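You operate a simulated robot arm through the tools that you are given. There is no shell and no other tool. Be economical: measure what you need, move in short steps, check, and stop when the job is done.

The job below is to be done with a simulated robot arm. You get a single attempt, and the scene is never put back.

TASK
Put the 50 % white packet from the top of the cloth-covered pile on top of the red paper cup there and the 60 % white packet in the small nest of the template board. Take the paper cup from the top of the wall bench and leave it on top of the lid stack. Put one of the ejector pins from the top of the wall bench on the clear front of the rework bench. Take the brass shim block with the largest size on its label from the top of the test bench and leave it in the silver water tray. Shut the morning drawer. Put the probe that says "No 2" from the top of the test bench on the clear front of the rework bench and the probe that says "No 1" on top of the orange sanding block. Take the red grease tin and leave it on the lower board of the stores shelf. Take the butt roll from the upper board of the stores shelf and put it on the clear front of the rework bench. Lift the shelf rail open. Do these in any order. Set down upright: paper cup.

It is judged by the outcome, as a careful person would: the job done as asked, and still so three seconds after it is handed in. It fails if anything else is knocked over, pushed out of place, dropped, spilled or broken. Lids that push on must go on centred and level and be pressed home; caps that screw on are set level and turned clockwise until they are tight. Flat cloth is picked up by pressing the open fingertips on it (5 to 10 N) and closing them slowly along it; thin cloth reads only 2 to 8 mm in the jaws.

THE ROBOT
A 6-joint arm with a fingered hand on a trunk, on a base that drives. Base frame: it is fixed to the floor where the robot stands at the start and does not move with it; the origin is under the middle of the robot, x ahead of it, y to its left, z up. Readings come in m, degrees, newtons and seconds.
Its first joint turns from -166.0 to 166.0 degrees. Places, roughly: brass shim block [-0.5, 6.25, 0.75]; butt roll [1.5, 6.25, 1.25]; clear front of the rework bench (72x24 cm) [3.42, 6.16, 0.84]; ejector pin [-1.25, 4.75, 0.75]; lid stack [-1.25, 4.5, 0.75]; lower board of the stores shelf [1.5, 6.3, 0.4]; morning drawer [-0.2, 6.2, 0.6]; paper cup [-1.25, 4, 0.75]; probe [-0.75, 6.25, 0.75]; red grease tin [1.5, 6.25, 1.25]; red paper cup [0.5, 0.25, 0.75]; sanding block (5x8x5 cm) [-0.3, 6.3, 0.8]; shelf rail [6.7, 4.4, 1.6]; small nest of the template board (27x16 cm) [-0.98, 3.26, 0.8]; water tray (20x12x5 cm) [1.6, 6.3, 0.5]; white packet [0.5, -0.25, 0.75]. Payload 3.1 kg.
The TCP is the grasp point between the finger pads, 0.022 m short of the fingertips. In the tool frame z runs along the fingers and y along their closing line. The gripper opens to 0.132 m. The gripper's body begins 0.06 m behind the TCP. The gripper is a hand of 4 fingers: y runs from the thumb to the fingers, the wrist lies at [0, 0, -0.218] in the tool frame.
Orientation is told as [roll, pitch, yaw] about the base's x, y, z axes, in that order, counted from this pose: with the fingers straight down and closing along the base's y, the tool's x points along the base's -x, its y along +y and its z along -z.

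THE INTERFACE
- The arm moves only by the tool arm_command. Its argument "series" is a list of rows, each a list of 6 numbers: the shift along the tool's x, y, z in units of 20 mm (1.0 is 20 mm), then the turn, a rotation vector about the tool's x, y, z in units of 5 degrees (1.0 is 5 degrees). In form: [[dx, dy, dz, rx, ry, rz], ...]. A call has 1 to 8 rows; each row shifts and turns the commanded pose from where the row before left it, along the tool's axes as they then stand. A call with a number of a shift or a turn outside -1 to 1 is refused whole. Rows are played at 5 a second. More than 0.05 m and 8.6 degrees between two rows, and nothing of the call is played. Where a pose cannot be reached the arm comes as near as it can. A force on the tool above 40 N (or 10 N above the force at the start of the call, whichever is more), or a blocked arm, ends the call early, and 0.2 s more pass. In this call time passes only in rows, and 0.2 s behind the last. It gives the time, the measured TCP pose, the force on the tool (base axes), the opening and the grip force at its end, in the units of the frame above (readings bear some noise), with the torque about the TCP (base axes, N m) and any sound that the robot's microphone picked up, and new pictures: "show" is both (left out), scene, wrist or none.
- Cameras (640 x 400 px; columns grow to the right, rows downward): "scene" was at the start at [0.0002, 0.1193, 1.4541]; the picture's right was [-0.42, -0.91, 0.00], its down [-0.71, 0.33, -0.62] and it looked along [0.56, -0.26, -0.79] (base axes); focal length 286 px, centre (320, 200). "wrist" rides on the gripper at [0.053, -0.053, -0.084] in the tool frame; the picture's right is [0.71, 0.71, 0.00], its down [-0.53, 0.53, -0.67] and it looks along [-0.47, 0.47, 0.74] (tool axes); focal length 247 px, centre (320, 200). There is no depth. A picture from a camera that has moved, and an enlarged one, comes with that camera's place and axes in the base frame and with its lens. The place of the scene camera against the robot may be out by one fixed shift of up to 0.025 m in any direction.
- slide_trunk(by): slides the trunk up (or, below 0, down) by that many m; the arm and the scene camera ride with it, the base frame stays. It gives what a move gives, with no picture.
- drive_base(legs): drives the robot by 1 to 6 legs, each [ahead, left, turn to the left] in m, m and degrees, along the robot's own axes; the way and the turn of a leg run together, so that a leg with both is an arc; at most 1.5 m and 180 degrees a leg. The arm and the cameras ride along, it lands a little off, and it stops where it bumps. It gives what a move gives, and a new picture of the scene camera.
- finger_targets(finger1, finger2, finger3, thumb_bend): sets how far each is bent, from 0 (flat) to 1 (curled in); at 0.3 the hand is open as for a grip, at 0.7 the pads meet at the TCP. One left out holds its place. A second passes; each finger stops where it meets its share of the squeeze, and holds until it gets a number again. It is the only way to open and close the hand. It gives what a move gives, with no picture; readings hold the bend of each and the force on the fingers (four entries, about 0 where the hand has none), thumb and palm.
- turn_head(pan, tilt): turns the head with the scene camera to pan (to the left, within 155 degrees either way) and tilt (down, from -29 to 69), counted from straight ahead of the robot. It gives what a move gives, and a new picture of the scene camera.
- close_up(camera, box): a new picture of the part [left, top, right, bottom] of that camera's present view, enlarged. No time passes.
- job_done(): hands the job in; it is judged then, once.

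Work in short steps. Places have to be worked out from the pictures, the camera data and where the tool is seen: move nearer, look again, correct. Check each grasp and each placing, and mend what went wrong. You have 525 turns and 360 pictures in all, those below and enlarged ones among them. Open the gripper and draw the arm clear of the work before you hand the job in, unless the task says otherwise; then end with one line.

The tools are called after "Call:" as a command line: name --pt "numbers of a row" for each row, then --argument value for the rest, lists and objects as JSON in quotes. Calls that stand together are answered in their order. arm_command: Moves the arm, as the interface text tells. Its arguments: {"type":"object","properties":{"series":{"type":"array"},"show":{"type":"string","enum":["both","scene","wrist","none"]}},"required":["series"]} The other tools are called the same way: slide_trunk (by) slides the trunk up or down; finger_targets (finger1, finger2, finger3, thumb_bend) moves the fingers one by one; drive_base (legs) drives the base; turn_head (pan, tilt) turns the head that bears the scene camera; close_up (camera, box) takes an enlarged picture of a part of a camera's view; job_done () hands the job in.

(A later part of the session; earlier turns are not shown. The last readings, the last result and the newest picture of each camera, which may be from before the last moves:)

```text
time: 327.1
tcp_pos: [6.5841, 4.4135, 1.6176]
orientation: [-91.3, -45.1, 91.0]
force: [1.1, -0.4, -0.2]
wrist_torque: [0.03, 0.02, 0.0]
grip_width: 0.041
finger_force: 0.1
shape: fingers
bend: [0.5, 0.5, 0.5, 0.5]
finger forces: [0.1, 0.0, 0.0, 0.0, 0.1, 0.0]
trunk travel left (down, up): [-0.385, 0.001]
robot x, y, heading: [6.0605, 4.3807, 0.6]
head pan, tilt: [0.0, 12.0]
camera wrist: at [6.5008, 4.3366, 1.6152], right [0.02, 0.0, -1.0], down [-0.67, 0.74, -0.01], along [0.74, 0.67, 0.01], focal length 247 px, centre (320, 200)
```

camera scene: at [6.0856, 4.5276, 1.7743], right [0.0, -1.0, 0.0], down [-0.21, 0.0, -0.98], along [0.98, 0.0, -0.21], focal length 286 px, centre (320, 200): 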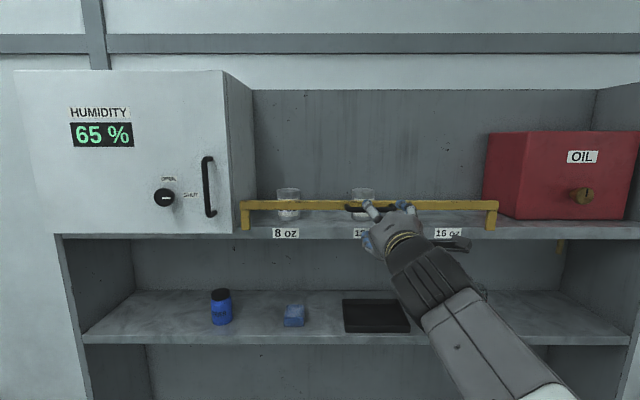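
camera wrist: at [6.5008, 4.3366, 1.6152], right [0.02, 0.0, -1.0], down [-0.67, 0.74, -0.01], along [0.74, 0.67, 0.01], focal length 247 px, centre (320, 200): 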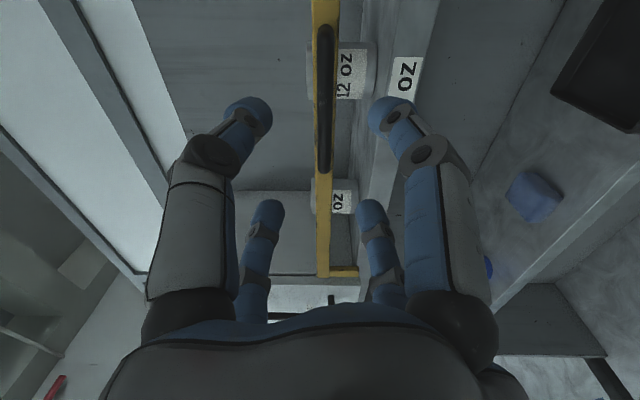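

The handle lines up with the hand. I raise 3 mm and advance 6 cm.

Call:
arm_command --pt "-0.1 -0.1 1 0 0 0" --pt "0 0 1 0 0 0" --pt "0 0 1 0 0 0" --show "wrist"

```text
time: 327.9
tcp_pos: [6.6461, 4.4122, 1.6192]
orientation: [-91.1, -45.1, 91.0]
force: [0.8, 0.0, -0.4]
wrist_torque: [0.0, 0.03, 0.0]
grip_width: 0.0412
finger_force: 0.1
shape: fingers
bend: [0.5, 0.5, 0.5, 0.5]
finger forces: [0.0, 0.1, 0.0, 0.0, 0.0, 0.2]
trunk travel left (down, up): [-0.385, 0.001]
robot x, y, heading: [6.0613, 4.3785, 0.3]
head pan, tilt: [0.0, 12.0]
camera wrist: at [6.5623, 4.3371, 1.6175], right [0.01, 0.0, -1.0], down [-0.67, 0.74, -0.01], along [0.74, 0.67, 0.01], focal length 247 px, centre (320, 200)
```

wrist: 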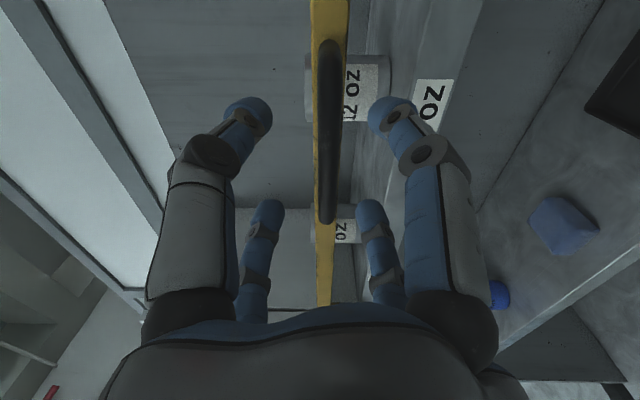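

I advance 4 cm more and close the fingers onto the handle.

Call:
arm_command --pt "0 0 1 0 0 0" --pt "0 0 1 0 0 0" --show "wrist"

Call:
finger_targets --finger1 0.6 --finger2 0.6 --finger3 0.6 --thumb_bend 0.6

```text
time: 328.5
tcp_pos: [6.6875, 4.4129, 1.6206]
orientation: [-91.1, -45.2, 91.0]
force: [-0.1, -0.9, 0.4]
wrist_torque: [0.01, 0.01, 0.01]
grip_width: 0.0411
finger_force: 0.0
shape: fingers
bend: [0.5, 0.5, 0.5, 0.5]
finger forces: [0.1, 0.0, 0.0, 0.0, 0.0, 0.0]
trunk travel left (down, up): [-0.385, 0.001]
robot x, y, heading: [6.0602, 4.3778, 0.4]
head pan, tilt: [0.0, 12.0]
camera wrist: at [6.6031, 4.3375, 1.6186], right [0.01, 0.0, -1.0], down [-0.67, 0.74, -0.01], along [0.74, 0.67, 0.01], focal length 247 px, centre (320, 200)
```

wrist: 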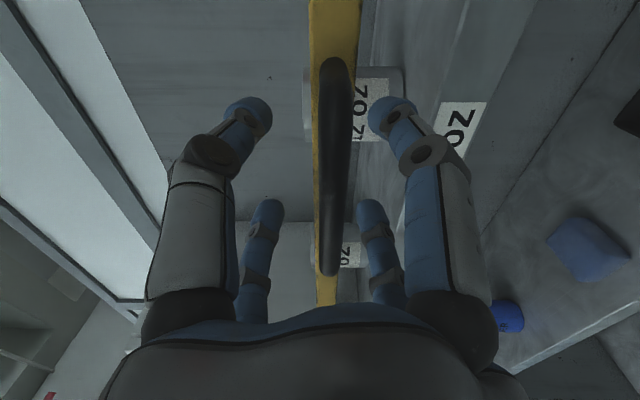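

```text
time: 329.5
tcp_pos: [6.6861, 4.4122, 1.6205]
orientation: [-91.2, -45.1, 91.2]
force: [0.1, 0.3, -0.5]
wrist_torque: [-0.02, -0.01, 0.02]
grip_width: 0.0172
finger_force: 0.1
shape: fingers
bend: [0.6, 0.6, 0.6, 0.6]
finger forces: [0.0, 0.0, 0.0, 0.0, 0.1, 0.0]
trunk travel left (down, up): [-0.385, 0.001]
robot x, y, heading: [6.0625, 4.3743, 0.3]
head pan, tilt: [0.0, 12.0]
```

Call:
finger_targets --finger1 0.66 --finger2 0.66 --finger3 0.66 --thumb_bend 0.66

Call:
arm_command --pt "0 0 0.1 0 0 0" --show "wrist"

```text
time: 330.5
tcp_pos: [6.6859, 4.4131, 1.6209]
orientation: [-91.2, -45.2, 91.1]
force: [0.3, 0.4, 0.1]
wrist_torque: [0.01, 0.01, 0.01]
grip_width: 0.0037
finger_force: 0.7
shape: fingers
bend: [0.66, 0.66, 0.66, 0.66]
finger forces: [0.1, 0.1, 0.0, 0.0, 0.1, 0.1]
trunk travel left (down, up): [-0.385, 0.001]
robot x, y, heading: [6.0631, 4.3721, 0.2]
head pan, tilt: [0.0, 12.0]
```

```text
time: 330.9
tcp_pos: [6.687, 4.4123, 1.6203]
orientation: [-91.2, -45.1, 91.1]
force: [0.9, -0.8, 0.7]
wrist_torque: [0.01, -0.01, -0.01]
grip_width: 0.0035
finger_force: 0.2
shape: fingers
bend: [0.66, 0.66, 0.66, 0.66]
finger forces: [0.0, 0.0, 0.0, 0.1, 0.0, 0.0]
trunk travel left (down, up): [-0.385, 0.001]
robot x, y, heading: [6.0611, 4.3766, 0.3]
head pan, tilt: [0.0, 12.0]
camera wrist: at [6.6034, 4.3374, 1.619], right [0.01, 0.0, -1.0], down [-0.67, 0.74, -0.01], along [0.74, 0.67, 0.01], focal length 247 px, centre (320, 200)
```

wrist: 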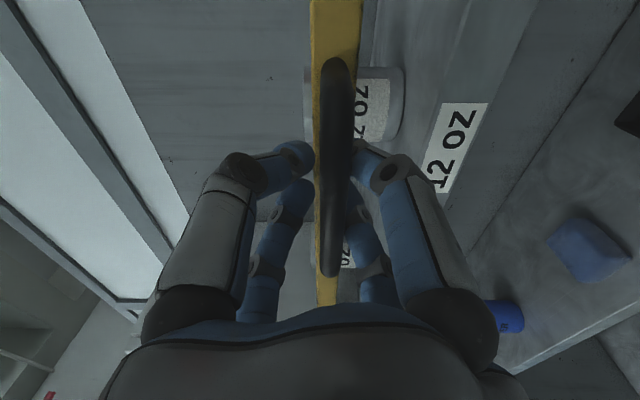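

The fingers surround the handle from above and below. I close a little more to hold it.

Call:
finger_targets --finger1 0.7 --finger2 0.7 --finger3 0.7 --thumb_bend 0.7

Call:
arm_command --pt "-0.25 -0.25 0 0 0 0" --pt "-0.25 -0.25 0 0 0 0" --show "wrist"

```text
time: 331.9
tcp_pos: [6.6878, 4.4134, 1.6213]
orientation: [-91.1, -45.1, 91.1]
force: [-0.3, -0.1, -1.2]
wrist_torque: [-0.01, 0.0, -0.02]
grip_width: 0.0
finger_force: 0.7
shape: fingers
bend: [0.68, 0.68, 0.69, 0.69]
finger forces: [1.1, 1.1, 0.0, 0.1, 0.1, 0.0]
trunk travel left (down, up): [-0.385, 0.001]
robot x, y, heading: [6.0627, 4.3773, 0.3]
head pan, tilt: [0.0, 12.0]
```

```text
time: 332.5
tcp_pos: [6.6916, 4.4127, 1.6259]
orientation: [-89.5, -45.0, 89.8]
force: [-11.2, 0.1, -38.7]
wrist_torque: [-0.01, -0.05, 0.02]
grip_width: 0.0014
finger_force: 16.7
shape: fingers
bend: [0.65, 0.65, 0.69, 0.7]
finger forces: [16.5, 16.8, 0.1, 0.0, 0.1, 0.1]
trunk travel left (down, up): [-0.385, 0.001]
robot x, y, heading: [6.0616, 4.3785, 0.2]
head pan, tilt: [0.0, 12.0]
camera wrist: at [6.6071, 4.3375, 1.6264], right [-0.01, 0.0, -1.0], down [-0.67, 0.74, 0.0], along [0.74, 0.67, 0.0], focal length 247 px, centre (320, 200)
```

wrist: 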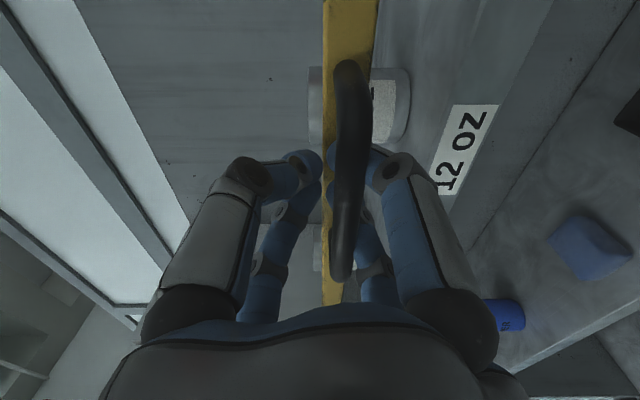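

Lifting 10 mm builds 39 N, so I look at the rail before pulling any harder.

Call:
close_up --camera "scene" --box '[220, 160, 540, 280]'

Call:
close_up --camera "wrist" --box '[240, 0, 480, 320]'

```text
2.00 times, centred on (380, 220) of scene
camera zoom: at [6.087, 4.5277, 1.7739], right [0.0, -1.0, 0.0], down [-0.21, 0.0, -0.98], along [0.98, 0.0, -0.21], focal length 573 px, centre (200, 160)
```

zoom: 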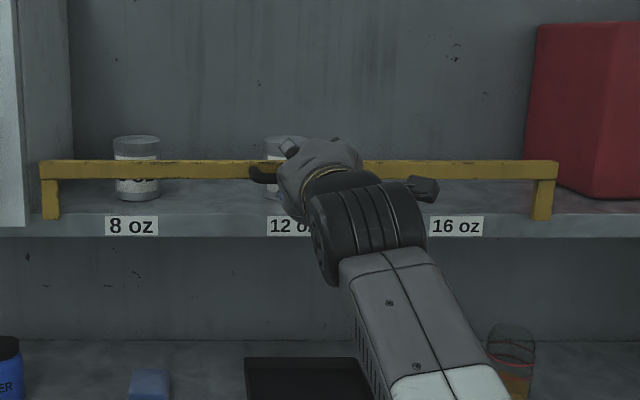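

```text
1.25 times, centred on (360, 160) of wrist
camera zoom: at [6.6071, 4.3375, 1.6264], right [-0.01, 0.0, -1.0], down [-0.67, 0.74, 0.0], along [0.74, 0.67, 0.0], focal length 309 px, centre (270, 250)
```

zoom: 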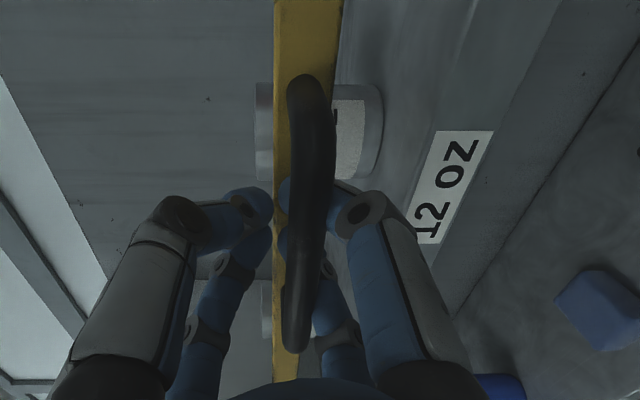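

The rail has not moved, so its travel is probably not straight up. I relax to neutral and test a gentle pull toward me.

Call:
arm_command --pt "0.3 0.3 0 0 0 0" --pt "0.2 0.2 0 0 0 0" --pt "0 0 -0.3 0 0 0" --pt "0 0 -0.3 0 0 0" --show "wrist"

```text
time: 333.5
tcp_pos: [6.6791, 4.4128, 1.6186]
orientation: [-91.0, -45.1, 90.9]
force: [7.9, 0.6, -6.9]
wrist_torque: [0.01, -0.06, -0.03]
grip_width: 0.0001
finger_force: 3.5
shape: fingers
bend: [0.67, 0.67, 0.69, 0.7]
finger forces: [4.3, 4.2, 0.0, 0.0, 0.0, 0.1]
trunk travel left (down, up): [-0.385, 0.001]
robot x, y, heading: [6.063, 4.3799, 0.4]
head pan, tilt: [0.0, 12.0]
camera wrist: at [6.5965, 4.3368, 1.6171], right [0.01, 0.0, -1.0], down [-0.67, 0.74, -0.01], along [0.74, 0.67, 0.01], focal length 247 px, centre (320, 200)
```

wrist: 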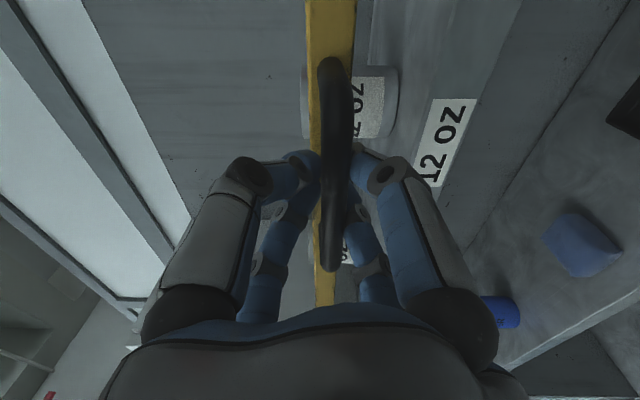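

Call:
arm_command --pt "0 0 -0.4 0 0 0" --pt "0 0 -0.4 0 0 0" --show "both"

```text
time: 334.1
tcp_pos: [6.6709, 4.4116, 1.6148]
orientation: [-90.1, -45.1, 90.3]
force: [20.3, 0.6, -15.4]
wrist_torque: [0.02, -0.22, -0.02]
grip_width: 0.0009
finger_force: 10.0
shape: fingers
bend: [0.66, 0.66, 0.69, 0.7]
finger forces: [10.1, 10.1, 0.1, 0.1, 0.1, 0.0]
trunk travel left (down, up): [-0.385, 0.001]
robot x, y, heading: [6.059, 4.3769, 0.3]
head pan, tilt: [0.0, 12.0]
camera scene: at [6.0971, 4.5279, 1.7739], right [0.0, -1.0, 0.0], down [-0.21, 0.0, -0.98], along [0.98, 0.0, -0.21], focal length 286 px, centre (320, 200)
camera wrist: at [6.5869, 4.3369, 1.6129], right [0.0, 0.0, -1.0], down [-0.67, 0.74, 0.0], along [0.74, 0.67, 0.0], focal length 247 px, centre (320, 200)
```

scene: 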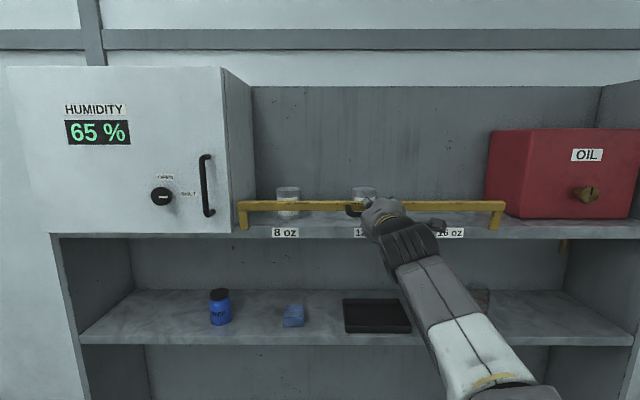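
wrist: 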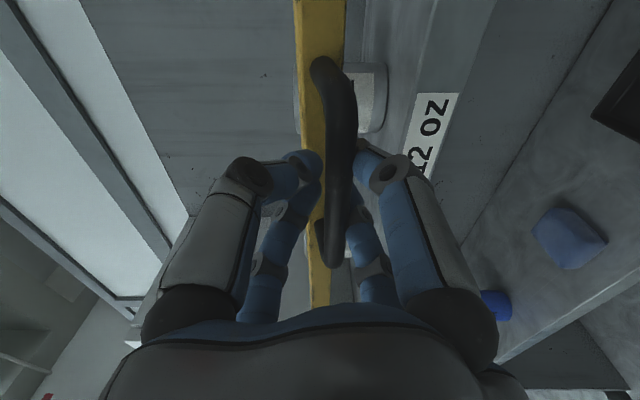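

Call:
close_up --camera "scene" --box '[220, 170, 540, 270]'

```text
2.00 times, centred on (380, 220) of scene
camera zoom: at [6.0971, 4.5279, 1.7739], right [0.0, -1.0, 0.0], down [-0.21, 0.0, -0.98], along [0.98, 0.0, -0.21], focal length 573 px, centre (200, 160)
```

zoom: 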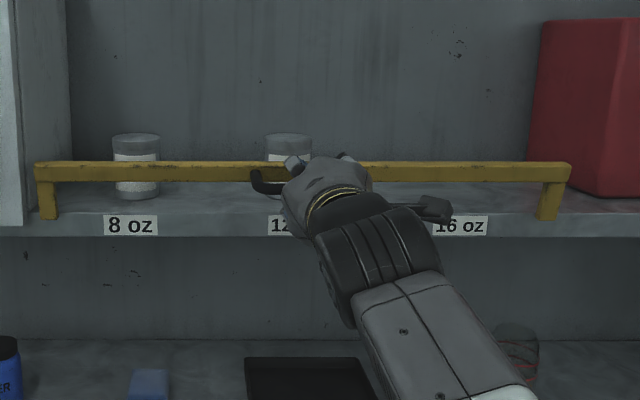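

The rail's top is tilting toward me about its post feet, so the hinge runs along the post bottoms. I follow that arc: forward and downward in small steps.

Call:
arm_command --pt "0.15 0.15 -0.25 0 0 0" --pt "0.15 0.15 -0.25 0 0 0" --show "both"

```text
time: 334.7
tcp_pos: [6.6609, 4.4125, 1.6058]
orientation: [-90.4, -45.2, 90.6]
force: [24.0, 0.1, -12.9]
wrist_torque: [-0.02, -0.25, 0.0]
grip_width: 0.0023
finger_force: 10.7
shape: fingers
bend: [0.65, 0.65, 0.69, 0.7]
finger forces: [11.0, 10.8, 0.0, 0.0, 0.0, 0.1]
trunk travel left (down, up): [-0.385, 0.001]
robot x, y, heading: [6.0628, 4.377, 0.6]
head pan, tilt: [0.0, 12.0]
camera scene: at [6.0984, 4.5278, 1.7739], right [0.0, -1.0, 0.0], down [-0.22, 0.0, -0.98], along [0.98, 0.0, -0.22], focal length 286 px, centre (320, 200)
camera wrist: at [6.5785, 4.3367, 1.6049], right [0.01, 0.0, -1.0], down [-0.67, 0.74, 0.0], along [0.74, 0.67, 0.01], focal length 247 px, centre (320, 200)
```

scene: 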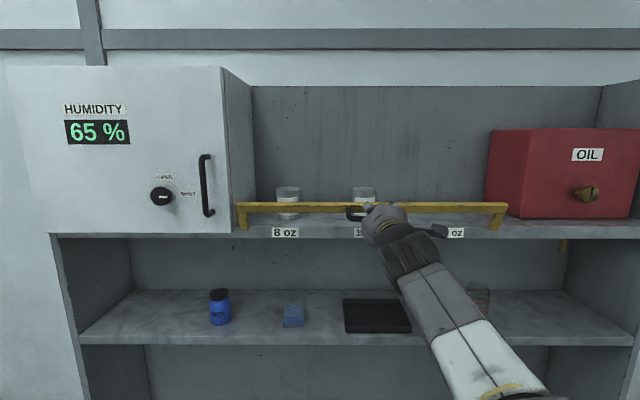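
wrist: 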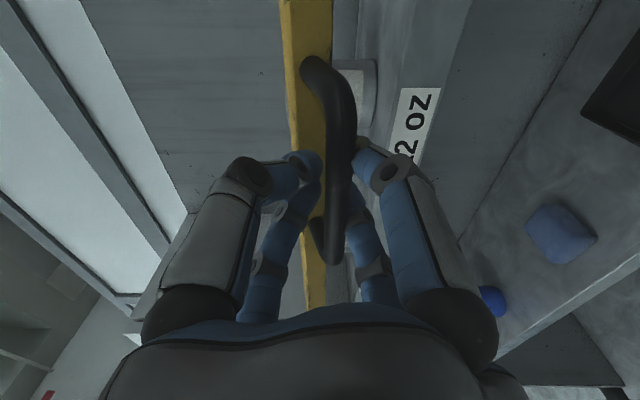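

The rail tilts forward; I keep following the arc with more downward motion.

Call:
arm_command --pt "0.45 0.45 -0.35 0 0 0" --pt "0.45 0.45 -0.3 0 0 0" --show "wrist"

```text
time: 335.3
tcp_pos: [6.6451, 4.4122, 1.5831]
orientation: [-90.8, -45.0, 91.0]
force: [19.8, 0.4, -4.3]
wrist_torque: [0.0, -0.09, -0.04]
grip_width: 0.0038
finger_force: 9.5
shape: fingers
bend: [0.65, 0.65, 0.69, 0.69]
finger forces: [7.1, 7.9, 1.8, 0.1, 2.7, 0.0]
trunk travel left (down, up): [-0.385, 0.001]
robot x, y, heading: [6.0629, 4.3763, 0.4]
head pan, tilt: [0.0, 12.0]
camera wrist: at [6.5609, 4.3366, 1.5819], right [0.01, 0.0, -1.0], down [-0.67, 0.74, -0.01], along [0.74, 0.67, 0.01], focal length 247 px, centre (320, 200)
```

wrist: 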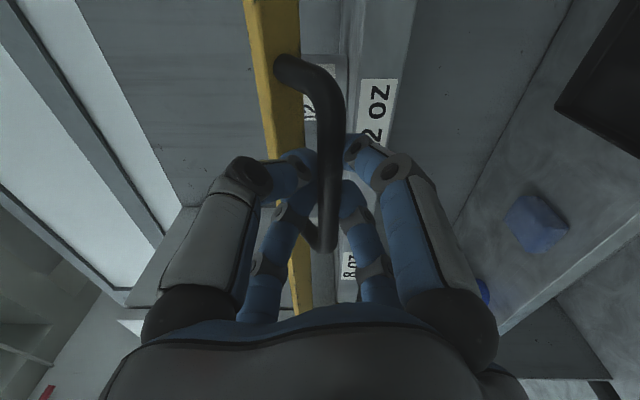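

Call:
arm_command --pt "0.5 0.5 0.1 0 0 0" --pt "0.5 0.5 0.1 0 0 0" --show "both"

```text
time: 335.9
tcp_pos: [6.6432, 4.4118, 1.5576]
orientation: [-91.2, -45.1, 91.1]
force: [7.3, 0.2, 2.0]
wrist_torque: [-0.05, -0.1, 0.01]
grip_width: 0.0028
finger_force: 6.0
shape: fingers
bend: [0.66, 0.65, 0.68, 0.69]
finger forces: [3.5, 3.8, 1.7, 0.0, 3.4, 0.0]
trunk travel left (down, up): [-0.385, 0.001]
robot x, y, heading: [6.0604, 4.3769, 0.3]
head pan, tilt: [0.0, 12.0]
camera scene: at [6.0877, 4.5277, 1.7742], right [0.0, -1.0, 0.0], down [-0.21, 0.0, -0.98], along [0.98, 0.0, -0.21], focal length 286 px, centre (320, 200)
camera wrist: at [6.5585, 4.3368, 1.5559], right [0.01, 0.0, -1.0], down [-0.67, 0.74, -0.01], along [0.74, 0.67, 0.01], focal length 247 px, centre (320, 200)
```

scene: 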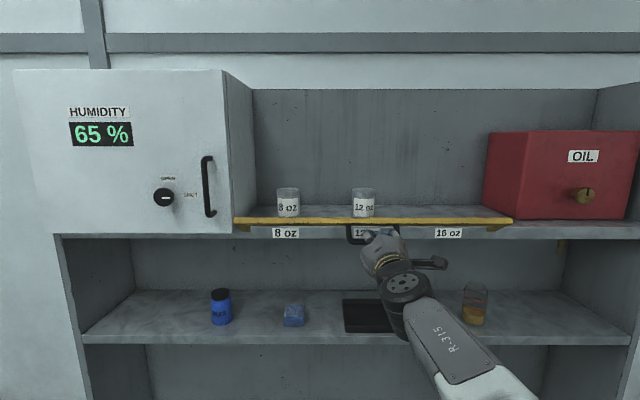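
wrist: 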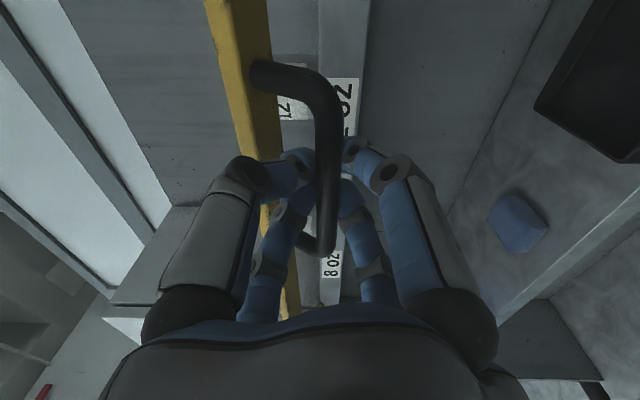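

The rail swings down in front of the shelf. I continue the arc: down and slightly inward.

Call:
arm_command --pt "0.4 0.4 0.4 0 0 0" --pt "0.4 0.4 0.45 0 0 0" --show "wrist"

```text
time: 336.5
tcp_pos: [6.6595, 4.412, 1.5356]
orientation: [-91.2, -45.1, 91.0]
force: [-0.2, 0.5, 0.8]
wrist_torque: [0.0, 0.0, 0.0]
grip_width: 0.0
finger_force: 0.2
shape: fingers
bend: [0.69, 0.69, 0.69, 0.69]
finger forces: [0.0, 0.1, 0.1, 0.0, 0.8, 0.0]
trunk travel left (down, up): [-0.385, 0.001]
robot x, y, heading: [6.0611, 4.3715, 0.3]
head pan, tilt: [0.0, 12.0]
camera wrist: at [6.5751, 4.3365, 1.5334], right [0.01, 0.0, -1.0], down [-0.67, 0.74, -0.01], along [0.74, 0.67, 0.01], focal length 247 px, centre (320, 200)
```

wrist: 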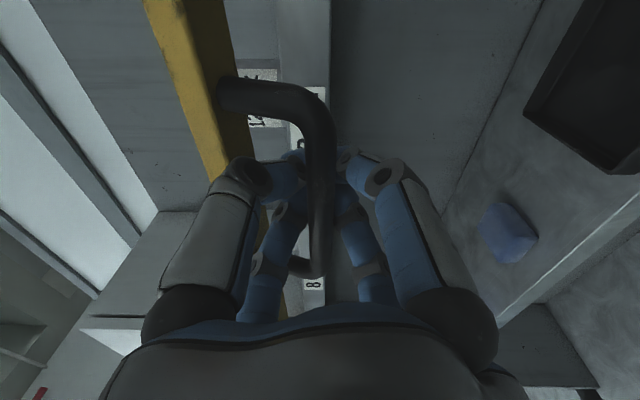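

Call:
close_up --camera "scene" --box '[220, 170, 540, 270]'

```text
2.00 times, centred on (380, 220) of scene
camera zoom: at [6.0863, 4.5277, 1.7742], right [0.0, -1.0, 0.0], down [-0.21, 0.0, -0.98], along [0.98, 0.0, -0.21], focal length 573 px, centre (200, 160)
```

zoom: 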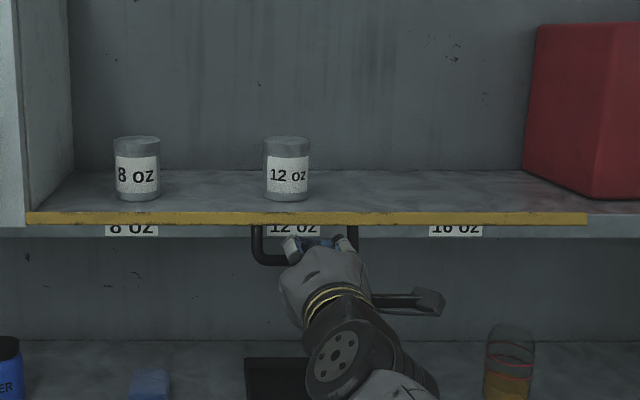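

The rail lies about level with the shelf. I push a bit further along the arc to find its stop.

Call:
arm_command --pt "0.35 0.35 0.3 0 0 0" --pt "0.35 0.35 0.3 0 0 0" --show "wrist"

```text
time: 337.1
tcp_pos: [6.6706, 4.4124, 1.515]
orientation: [-91.1, -45.0, 91.0]
force: [0.5, 0.6, 0.4]
wrist_torque: [-0.03, -0.03, 0.0]
grip_width: 0.0
finger_force: 0.1
shape: fingers
bend: [0.69, 0.69, 0.69, 0.69]
finger forces: [0.0, 0.1, 0.0, 0.0, 0.7, 0.0]
trunk travel left (down, up): [-0.385, 0.001]
robot x, y, heading: [6.0631, 4.3799, 0.3]
head pan, tilt: [0.0, 12.0]
camera wrist: at [6.5874, 4.3367, 1.513], right [0.01, 0.0, -1.0], down [-0.67, 0.74, -0.01], along [0.74, 0.67, 0.01], focal length 247 px, centre (320, 200)
```

wrist: 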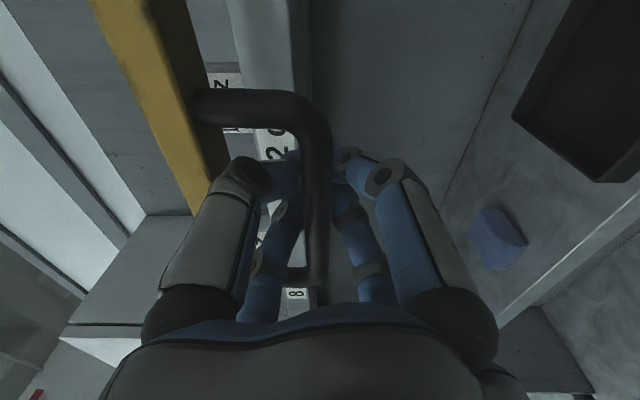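

The handle follows with almost no force. I continue along the arc.

Call:
arm_command --pt "0.25 0.25 0.45 0 0 0" --pt "0.2 0.2 0.5 0 0 0" --show "both"

```text
time: 337.7
tcp_pos: [6.6899, 4.4129, 1.502]
orientation: [-91.0, -45.0, 91.2]
force: [-0.8, -0.5, 0.4]
wrist_torque: [-0.02, -0.01, -0.02]
grip_width: 0.0003
finger_force: 0.2
shape: fingers
bend: [0.69, 0.69, 0.69, 0.69]
finger forces: [0.1, 0.1, 0.1, 0.1, 0.4, 0.0]
trunk travel left (down, up): [-0.385, 0.001]
robot x, y, heading: [6.0619, 4.3766, 0.1]
head pan, tilt: [0.0, 12.0]
camera scene: at [6.0857, 4.5277, 1.7743], right [0.0, -1.0, 0.0], down [-0.21, 0.0, -0.98], along [0.98, 0.0, -0.21], focal length 286 px, centre (320, 200)
camera wrist: at [6.6062, 4.3375, 1.5013], right [0.01, 0.0, -1.0], down [-0.67, 0.74, -0.01], along [0.74, 0.67, 0.01], focal length 247 px, centre (320, 200)
```

scene: 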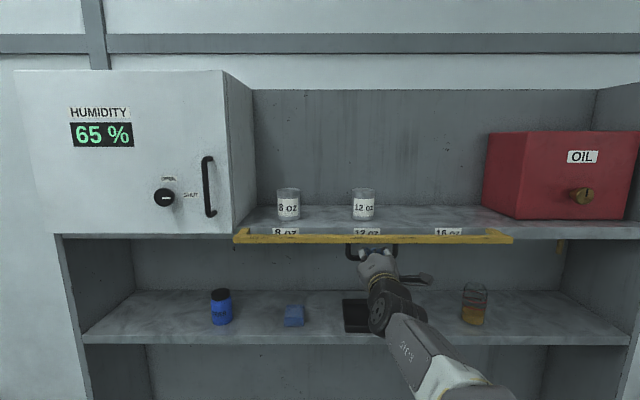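
wrist: 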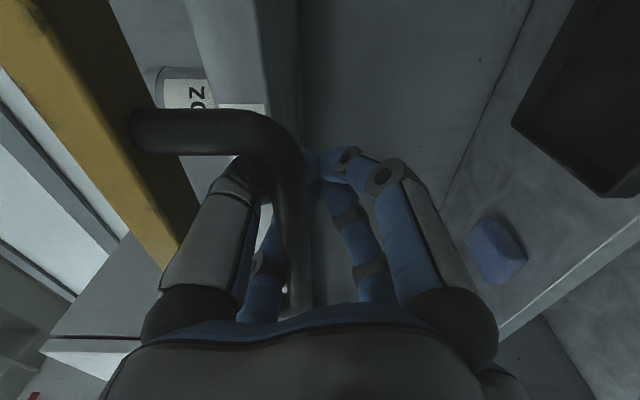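

The rail hangs down in front of the shelf edge. I open the fingers and back straight out to see whether it stays.

Call:
finger_targets --finger1 0.42 --finger2 0.42 --finger3 0.42 --thumb_bend 0.42

Call:
arm_command --pt "0 0 -0.5 0 0 0" --pt "0 0 -1 0 0 0" --show "both"

```text
time: 338.7
tcp_pos: [6.6901, 4.4173, 1.502]
orientation: [-91.0, -44.9, 91.1]
force: [-0.3, 9.6, -4.5]
wrist_torque: [-0.16, -0.14, -0.26]
grip_width: 0.0564
finger_force: 7.1
shape: fingers
bend: [0.42, 0.42, 0.43, 0.43]
finger forces: [0.0, 0.1, 2.0, 0.0, 11.7, 0.0]
trunk travel left (down, up): [-0.385, 0.001]
robot x, y, heading: [6.0613, 4.375, 0.3]
head pan, tilt: [0.0, 12.0]
```

```text
time: 339.3
tcp_pos: [6.6578, 4.4158, 1.5031]
orientation: [-91.2, -45.1, 91.1]
force: [0.4, 6.4, -1.6]
wrist_torque: [-0.23, 0.01, 0.03]
grip_width: 0.0559
finger_force: 3.8
shape: fingers
bend: [0.42, 0.42, 0.43, 0.45]
finger forces: [0.1, 0.0, 1.6, 0.0, 5.9, 0.0]
trunk travel left (down, up): [-0.385, 0.001]
robot x, y, heading: [6.0666, 4.3766, 0.3]
head pan, tilt: [0.0, 12.0]
camera scene: at [6.0844, 4.5299, 1.7741], right [0.0, -1.0, 0.0], down [-0.21, 0.0, -0.98], along [0.98, 0.0, -0.21], focal length 286 px, centre (320, 200)
camera wrist: at [6.5744, 4.3401, 1.5014], right [0.01, 0.0, -1.0], down [-0.67, 0.74, -0.01], along [0.74, 0.67, 0.01], focal length 247 px, centre (320, 200)
```

scene: 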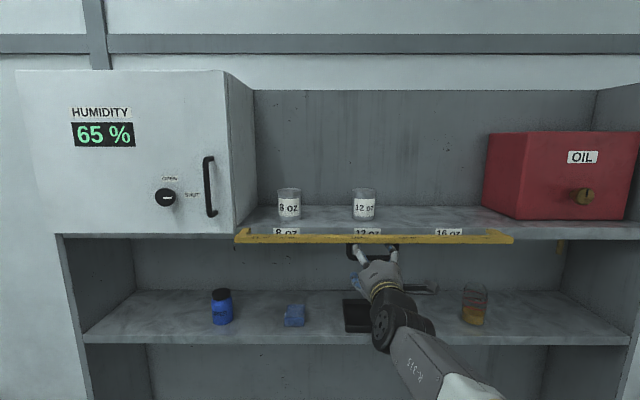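
wrist: 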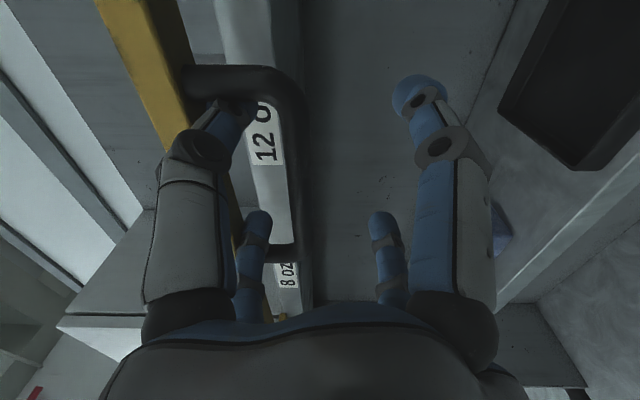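

The upper fingers are inside the bow, so I press down gently to check whether the rail is at its stop.

Call:
arm_command --pt "0.35 0.35 0 0 0 0" --pt "0.35 0.35 0 0 0 0" --pt "0.35 0.35 0 0 0 0" --show "wrist"

```text
time: 340.1
tcp_pos: [6.6598, 4.4171, 1.4767]
orientation: [-92.1, -44.8, 91.8]
force: [7.1, 10.9, 19.7]
wrist_torque: [-0.83, -0.04, 0.35]
grip_width: 0.0586
finger_force: 17.0
shape: fingers
bend: [0.42, 0.42, 0.43, 0.43]
finger forces: [0.1, 0.0, 7.8, 0.1, 26.9, 0.1]
trunk travel left (down, up): [-0.385, 0.001]
robot x, y, heading: [6.0631, 4.377, 0.4]
head pan, tilt: [0.0, 12.0]
camera wrist: at [6.5752, 4.3412, 1.475], right [0.03, 0.0, -1.0], down [-0.67, 0.74, -0.02], along [0.74, 0.67, 0.02], focal length 247 px, centre (320, 200)
```

wrist: 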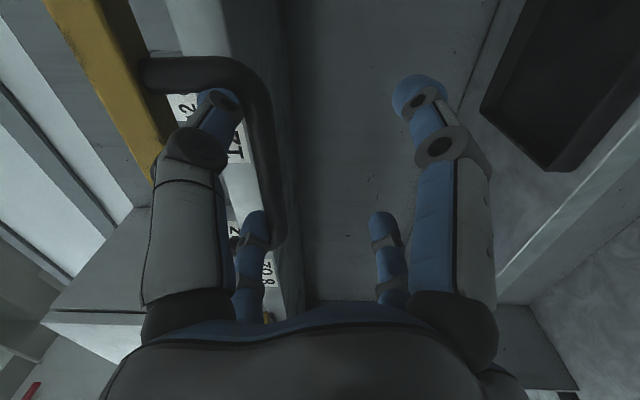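

It holds at its stop. I relax upward and back the hand out.

Call:
arm_command --pt "-0.4 -0.4 0 0 0 0" --pt "-0.4 -0.4 0 0 0 0" --pt "0 0 -1 0 0 0" --pt "0 0 -1 0 0 0" --pt "0 0 -1 0 0 0" --pt "0 0 -1 0 0 0" --show "both"

```text
time: 341.5
tcp_pos: [6.5795, 4.4122, 1.4946]
orientation: [-91.3, -45.1, 91.1]
force: [-0.9, 0.7, -0.2]
wrist_torque: [-0.02, 0.01, 0.01]
grip_width: 0.0595
finger_force: 0.0
shape: fingers
bend: [0.42, 0.42, 0.42, 0.42]
finger forces: [0.0, 0.1, 0.1, 0.0, 0.1, 0.0]
trunk travel left (down, up): [-0.385, 0.001]
robot x, y, heading: [6.063, 4.3759, 0.3]
head pan, tilt: [0.0, 12.0]
camera scene: at [6.0838, 4.5271, 1.7744], right [0.0, -1.0, 0.0], down [-0.21, 0.0, -0.98], along [0.98, 0.0, -0.21], focal length 286 px, centre (320, 200)
camera wrist: at [6.4955, 4.3372, 1.4935], right [0.02, 0.0, -1.0], down [-0.67, 0.74, -0.01], along [0.74, 0.67, 0.01], focal length 247 px, centre (320, 200)
```

scene: 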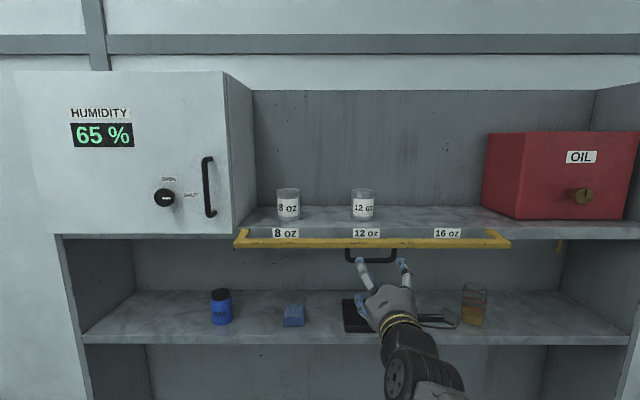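
wrist: 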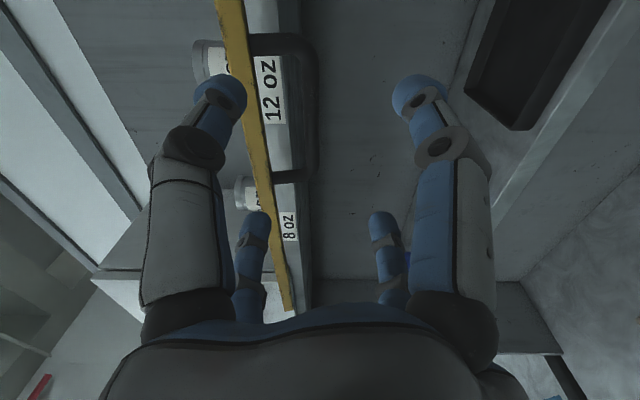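

Pressing did move it a little further, so the rail can still swing. I raise the hand above the bar with closed fingers and press it down until it stops.

Call:
arm_command --pt "0 0 -0.5 0 0 0" --pt "-1 -1 0 0 0 0" --pt "-1 -1 0 0 0 0" --pt "-1 -1 0 0 0 0" --pt "-1 -1 0 0 0 0" --pt "-0.5 -0.5 0 0 0 0" --show "none"

Call:
finger_targets --finger1 0.66 --finger2 0.66 --finger3 0.66 --thumb_bend 0.66

Call:
arm_command --pt "0 0 1 0 0 0" --pt "0 0 1 0 0 0" --pt "0 0 1 0 0 0" --pt "0 0 1 0 0 0" --show "both"

```text
time: 342.9
tcp_pos: [6.5657, 4.4131, 1.6236]
orientation: [-91.3, -45.1, 91.2]
force: [-0.6, -0.2, -0.5]
wrist_torque: [0.0, -0.01, -0.02]
grip_width: 0.0596
finger_force: 0.1
shape: fingers
bend: [0.42, 0.42, 0.42, 0.42]
finger forces: [0.1, 0.0, 0.0, 0.0, 0.0, 0.1]
trunk travel left (down, up): [-0.385, 0.001]
robot x, y, heading: [6.0628, 4.3782, 0.3]
head pan, tilt: [0.0, 12.0]
```

```text
time: 343.9
tcp_pos: [6.5684, 4.4125, 1.6229]
orientation: [-91.2, -45.1, 91.1]
force: [-0.4, -0.7, 0.3]
wrist_torque: [0.02, -0.02, 0.01]
grip_width: 0.0035
finger_force: 0.1
shape: fingers
bend: [0.66, 0.66, 0.66, 0.66]
finger forces: [0.1, 0.1, 0.1, 0.0, 0.1, 0.0]
trunk travel left (down, up): [-0.385, 0.001]
robot x, y, heading: [6.0607, 4.3768, 0.4]
head pan, tilt: [0.0, 12.0]
```

```text
time: 344.9
tcp_pos: [6.6503, 4.413, 1.624]
orientation: [-91.1, -45.2, 91.0]
force: [0.3, 0.0, -0.8]
wrist_torque: [0.0, 0.0, 0.01]
grip_width: 0.0035
finger_force: 0.2
shape: fingers
bend: [0.66, 0.66, 0.66, 0.66]
finger forces: [0.0, 0.1, 0.0, 0.0, 0.0, 0.0]
trunk travel left (down, up): [-0.385, 0.001]
robot x, y, heading: [6.0605, 4.3778, 0.3]
head pan, tilt: [0.0, 12.0]
camera scene: at [6.087, 4.5277, 1.7742], right [0.0, -1.0, 0.0], down [-0.21, 0.0, -0.98], along [0.98, 0.0, -0.21], focal length 286 px, centre (320, 200)
camera wrist: at [6.5662, 4.3365, 1.6219], right [0.01, 0.0, -1.0], down [-0.67, 0.74, -0.01], along [0.74, 0.67, 0.01], focal length 247 px, centre (320, 200)
```

scene: 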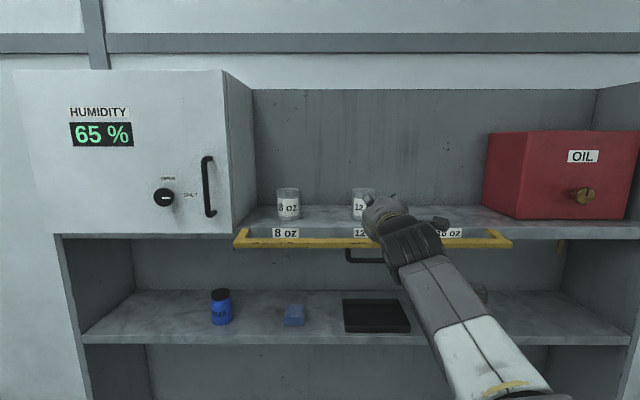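
wrist: 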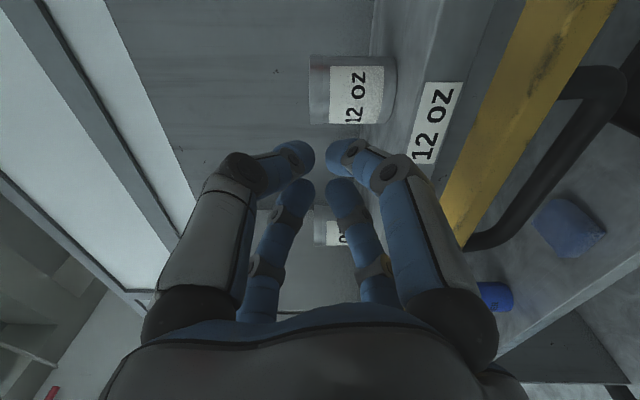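

I press down in steps.

Call:
arm_command --pt "0.8 0.8 0 0 0 0" --pt "0.8 0.8 0 0 0 0" --pt "0.35 0.35 0 0 0 0" --pt "0.35 0.35 0 0 0 0" --show "wrist"

```text
time: 345.9
tcp_pos: [6.6427, 4.4127, 1.5644]
orientation: [-92.1, -45.1, 91.7]
force: [-5.7, -0.8, 17.9]
wrist_torque: [-0.01, -0.17, 0.03]
grip_width: 0.0001
finger_force: 12.9
shape: fingers
bend: [0.7, 0.7, 0.66, 0.66]
finger forces: [12.9, 12.7, 0.0, 0.1, 0.0, 0.0]
trunk travel left (down, up): [-0.385, 0.001]
robot x, y, heading: [6.0597, 4.3764, -0.0]
head pan, tilt: [0.0, 12.0]
camera wrist: at [6.5586, 4.3372, 1.562], right [0.02, 0.0, -1.0], down [-0.67, 0.74, -0.01], along [0.74, 0.67, 0.02], focal length 247 px, centre (320, 200)
```

wrist: 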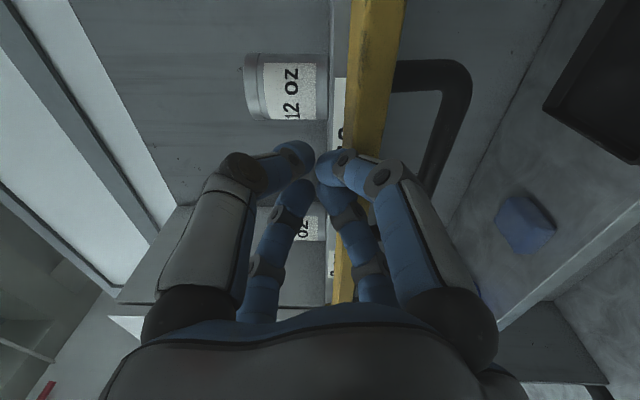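

Call:
arm_command --pt "0.3 0.3 0 0 0 0" --pt "0.3 0.3 0 0 0 0" --pt "0.3 0.3 0 0 0 0" --show "both"

```text
time: 346.4
tcp_pos: [6.6398, 4.4128, 1.5628]
orientation: [-93.6, -45.0, 92.6]
force: [-8.2, 1.3, 13.1]
wrist_torque: [0.04, -0.11, 0.02]
grip_width: 0.0001
finger_force: 10.5
shape: fingers
bend: [0.71, 0.71, 0.66, 0.66]
finger forces: [9.9, 11.4, 0.0, 0.0, 0.0, 0.0]
trunk travel left (down, up): [-0.385, 0.001]
robot x, y, heading: [6.061, 4.3768, 0.5]
head pan, tilt: [0.0, 12.0]
stopped in row 2: the force on the tool passed its limit (the readings are from after the stop); the commanded pose is now the measured one
camera scene: at [6.0785, 4.528, 1.7742], right [0.01, -1.0, 0.0], down [-0.2, 0.0, -0.98], along [0.98, 0.01, -0.2], focal length 286 px, centre (320, 200)
camera wrist: at [6.5557, 4.3372, 1.5582], right [0.05, 0.0, -1.0], down [-0.67, 0.74, -0.03], along [0.74, 0.67, 0.03], focal length 247 px, centre (320, 200)
```

scene: 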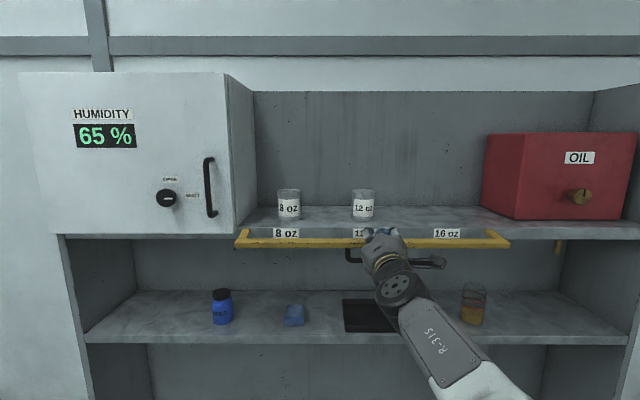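
wrist: 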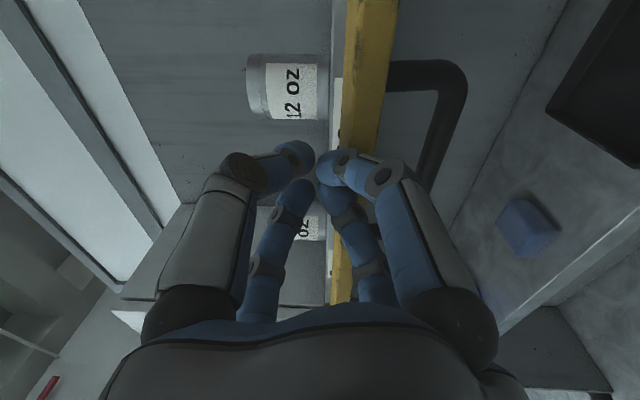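

The rail is at a firm stop and fully open. I lift off and back out.

Call:
arm_command --pt "-0.5 -0.5 0 0 0 0" --pt "-1 -1 0 0 0 0" --pt "0 0 -1 0 0 0" --pt "0 0 -1 0 0 0" --pt "0 0 -1 0 0 0" --pt "0 0 -1 0 0 0" --pt "0 0 -1 0 0 0" --pt "0 0 -1 0 0 0" --show "none"

Call:
drive_base --legs '[[-0.45, 0, 0]]'

```text
time: 348.2
tcp_pos: [6.5235, 4.4125, 1.595]
orientation: [-92.8, -44.9, 91.9]
force: [-0.4, 0.0, -0.3]
wrist_torque: [-0.02, -0.03, -0.01]
grip_width: 0.0031
finger_force: 0.0
shape: fingers
bend: [0.66, 0.66, 0.66, 0.66]
finger forces: [0.0, 0.0, 0.1, 0.0, 0.1, 0.0]
trunk travel left (down, up): [-0.385, 0.001]
robot x, y, heading: [6.0621, 4.3804, 0.5]
head pan, tilt: [0.0, 12.0]
```

```text
time: 350.9
tcp_pos: [6.0787, 4.4127, 1.5933]
orientation: [-92.7, -45.0, 92.5]
force: [0.3, -0.5, -0.3]
wrist_torque: [-0.03, 0.03, 0.01]
grip_width: 0.0032
finger_force: 0.1
shape: fingers
bend: [0.66, 0.66, 0.66, 0.66]
finger forces: [0.1, 0.1, 0.0, 0.1, 0.0, 0.0]
trunk travel left (down, up): [-0.385, 0.001]
robot x, y, heading: [5.6158, 4.3704, 1.1]
head pan, tilt: [0.0, 12.0]
camera scene: at [5.6377, 4.5234, 1.7743], right [0.02, -1.0, 0.0], down [-0.21, 0.0, -0.98], along [0.98, 0.02, -0.21], focal length 286 px, centre (320, 200)
```

scene: 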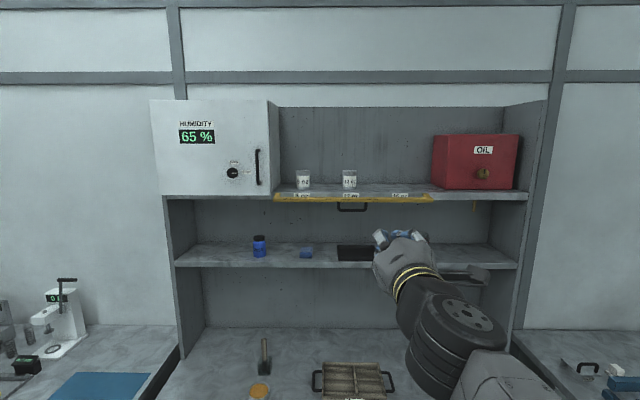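

The rail hangs open and the cups behind are undisturbed. I return the hand to pointing down.

Call:
arm_command --pt "0 0 0 0 0 1" --pt "0 0 0 0 0 1" --pt "0 0 0 0 0 1" --pt "0 0 0 0 0 1" --pt "0 0 0 0 0 1" --pt "0 0 0 0 0 1" --pt "0 0 0 0 0 1" --pt "0 0 0 0 0 1" --show "none"

Call:
arm_command --pt "0 0 0 0 0 1" --pt "0.95 0 -0.04 0 1 0" --pt "0.95 0 -0.04 0 1 0" --pt "0.95 0 -0.04 0 1 0" --pt "0.95 0 -0.04 0 1 0" --pt "0.95 0 -0.04 0 1 0" --pt "0.95 0 -0.04 0 1 0" --pt "0.95 0 -0.04 0 1 0" --show "none"

Call:
arm_command --pt "0.95 0 -0.04 0 1 0" --pt "0.95 0 -0.04 0 1 0" --pt "0.95 0 -0.04 0 1 0" --pt "0.95 0 -0.04 0 1 0" --pt "0.95 0 -0.04 0 1 0" --pt "0.95 0 -0.04 0 1 0" --pt "0.95 0 -0.04 0 1 0" --pt "0.95 0 -0.04 0 1 0" --show "none"

Call:
arm_command --pt "0.95 0 -0.04 0 1 0" --pt "0.95 0 -0.04 0 1 0" --pt "0.95 0 -0.04 0 1 0" --show "none"

```text
time: 352.7
tcp_pos: [6.0796, 4.4136, 1.5945]
orientation: [-111.8, -84.8, 112.1]
force: [-0.1, -0.2, 0.1]
wrist_torque: [0.0, -0.02, 0.01]
grip_width: 0.0032
finger_force: 0.0
shape: fingers
bend: [0.66, 0.66, 0.66, 0.66]
finger forces: [0.1, 0.0, 0.0, 0.0, 0.1, 0.0]
trunk travel left (down, up): [-0.385, 0.001]
robot x, y, heading: [5.6166, 4.3687, 0.9]
head pan, tilt: [0.0, 12.0]
```

```text
time: 354.5
tcp_pos: [6.0434, 4.4129, 1.4696]
orientation: [0.1, -56.8, 0.5]
force: [0.9, 0.7, 0.1]
wrist_torque: [-0.02, -0.04, -0.01]
grip_width: 0.0032
finger_force: 0.0
shape: fingers
bend: [0.66, 0.66, 0.66, 0.66]
finger forces: [0.1, 0.0, 0.1, 0.1, 0.0, 0.1]
trunk travel left (down, up): [-0.385, 0.001]
robot x, y, heading: [5.6166, 4.3723, 0.6]
head pan, tilt: [0.0, 12.0]
```

```text
time: 356.3
tcp_pos: [5.9239, 4.4139, 1.378]
orientation: [0.1, -16.8, 0.6]
force: [0.3, 0.0, 0.3]
wrist_torque: [0.02, -0.01, -0.02]
grip_width: 0.003
finger_force: 0.0
shape: fingers
bend: [0.66, 0.66, 0.66, 0.66]
finger forces: [0.0, 0.1, 0.0, 0.0, 0.0, 0.1]
trunk travel left (down, up): [-0.385, 0.001]
robot x, y, heading: [5.6126, 4.3722, 1.1]
head pan, tilt: [0.0, 12.0]
```

```text
time: 357.1
tcp_pos: [5.8671, 4.4115, 1.3691]
orientation: [0.1, -1.8, 0.6]
force: [-0.1, 0.3, 0.7]
wrist_torque: [0.04, 0.04, -0.01]
grip_width: 0.0032
finger_force: 0.0
shape: fingers
bend: [0.66, 0.66, 0.66, 0.66]
finger forces: [0.0, 0.0, 0.0, 0.0, 0.1, 0.0]
trunk travel left (down, up): [-0.385, 0.001]
robot x, y, heading: [5.6167, 4.3691, 0.9]
head pan, tilt: [0.0, 12.0]
```

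I level the hand, lower the trunk, and drive back toward the test bench along y about 5.3.

Call:
arm_command --pt "-1 0 0 0 0.36 0" --pt "-1 0 0 0 0 0" --show "none"

Call:
slide_trunk --by -0.2

Call:
drive_base --legs '[[0, 0.95, -0.9], [-1.5, 0, 0], [-1.5, 0, 0]]'

```text
time: 357.7
tcp_pos: [5.9097, 4.4104, 1.3689]
orientation: [0.1, -0.2, 0.6]
force: [0.2, -0.2, -0.9]
wrist_torque: [0.01, 0.01, 0.01]
grip_width: 0.0028
finger_force: 0.0
shape: fingers
bend: [0.66, 0.66, 0.66, 0.66]
finger forces: [0.0, 0.0, 0.0, 0.1, 0.1, 0.0]
trunk travel left (down, up): [-0.385, 0.001]
robot x, y, heading: [5.6149, 4.3701, 0.8]
head pan, tilt: [0.0, 12.0]
```

```text
time: 359.9
tcp_pos: [5.9081, 4.4117, 1.1702]
orientation: [0.0, -0.1, 0.5]
force: [-0.1, -0.3, -0.4]
wrist_torque: [0.01, 0.0, -0.03]
grip_width: 0.003
finger_force: 0.0
shape: fingers
bend: [0.66, 0.66, 0.66, 0.66]
finger forces: [0.1, 0.0, 0.0, 0.0, 0.0, 0.0]
trunk travel left (down, up): [-0.185, 0.201]
robot x, y, heading: [5.6157, 4.3736, 0.8]
head pan, tilt: [0.0, 12.0]
```

```text
time: 379.2
tcp_pos: [2.8646, 5.3971, 1.1716]
orientation: [0.1, -0.2, -0.5]
force: [-0.6, -0.2, -0.4]
wrist_torque: [-0.02, 0.0, 0.01]
grip_width: 0.0028
finger_force: 0.1
shape: fingers
bend: [0.66, 0.66, 0.66, 0.66]
finger forces: [0.0, 0.0, 0.1, 0.0, 0.0, 0.0]
trunk travel left (down, up): [-0.185, 0.201]
robot x, y, heading: [2.5724, 5.3608, -0.2]
head pan, tilt: [0.0, 12.0]
camera scene: at [2.5961, 5.5134, 1.575], right [0.0, -1.0, 0.0], down [-0.21, 0.0, -0.98], along [0.98, 0.0, -0.21], focal length 286 px, centre (320, 200)
```

scene: 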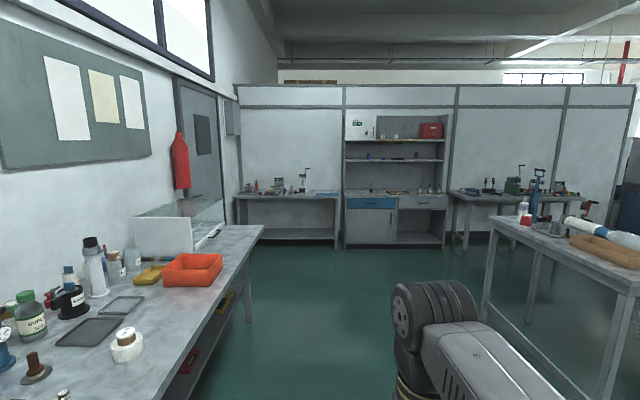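

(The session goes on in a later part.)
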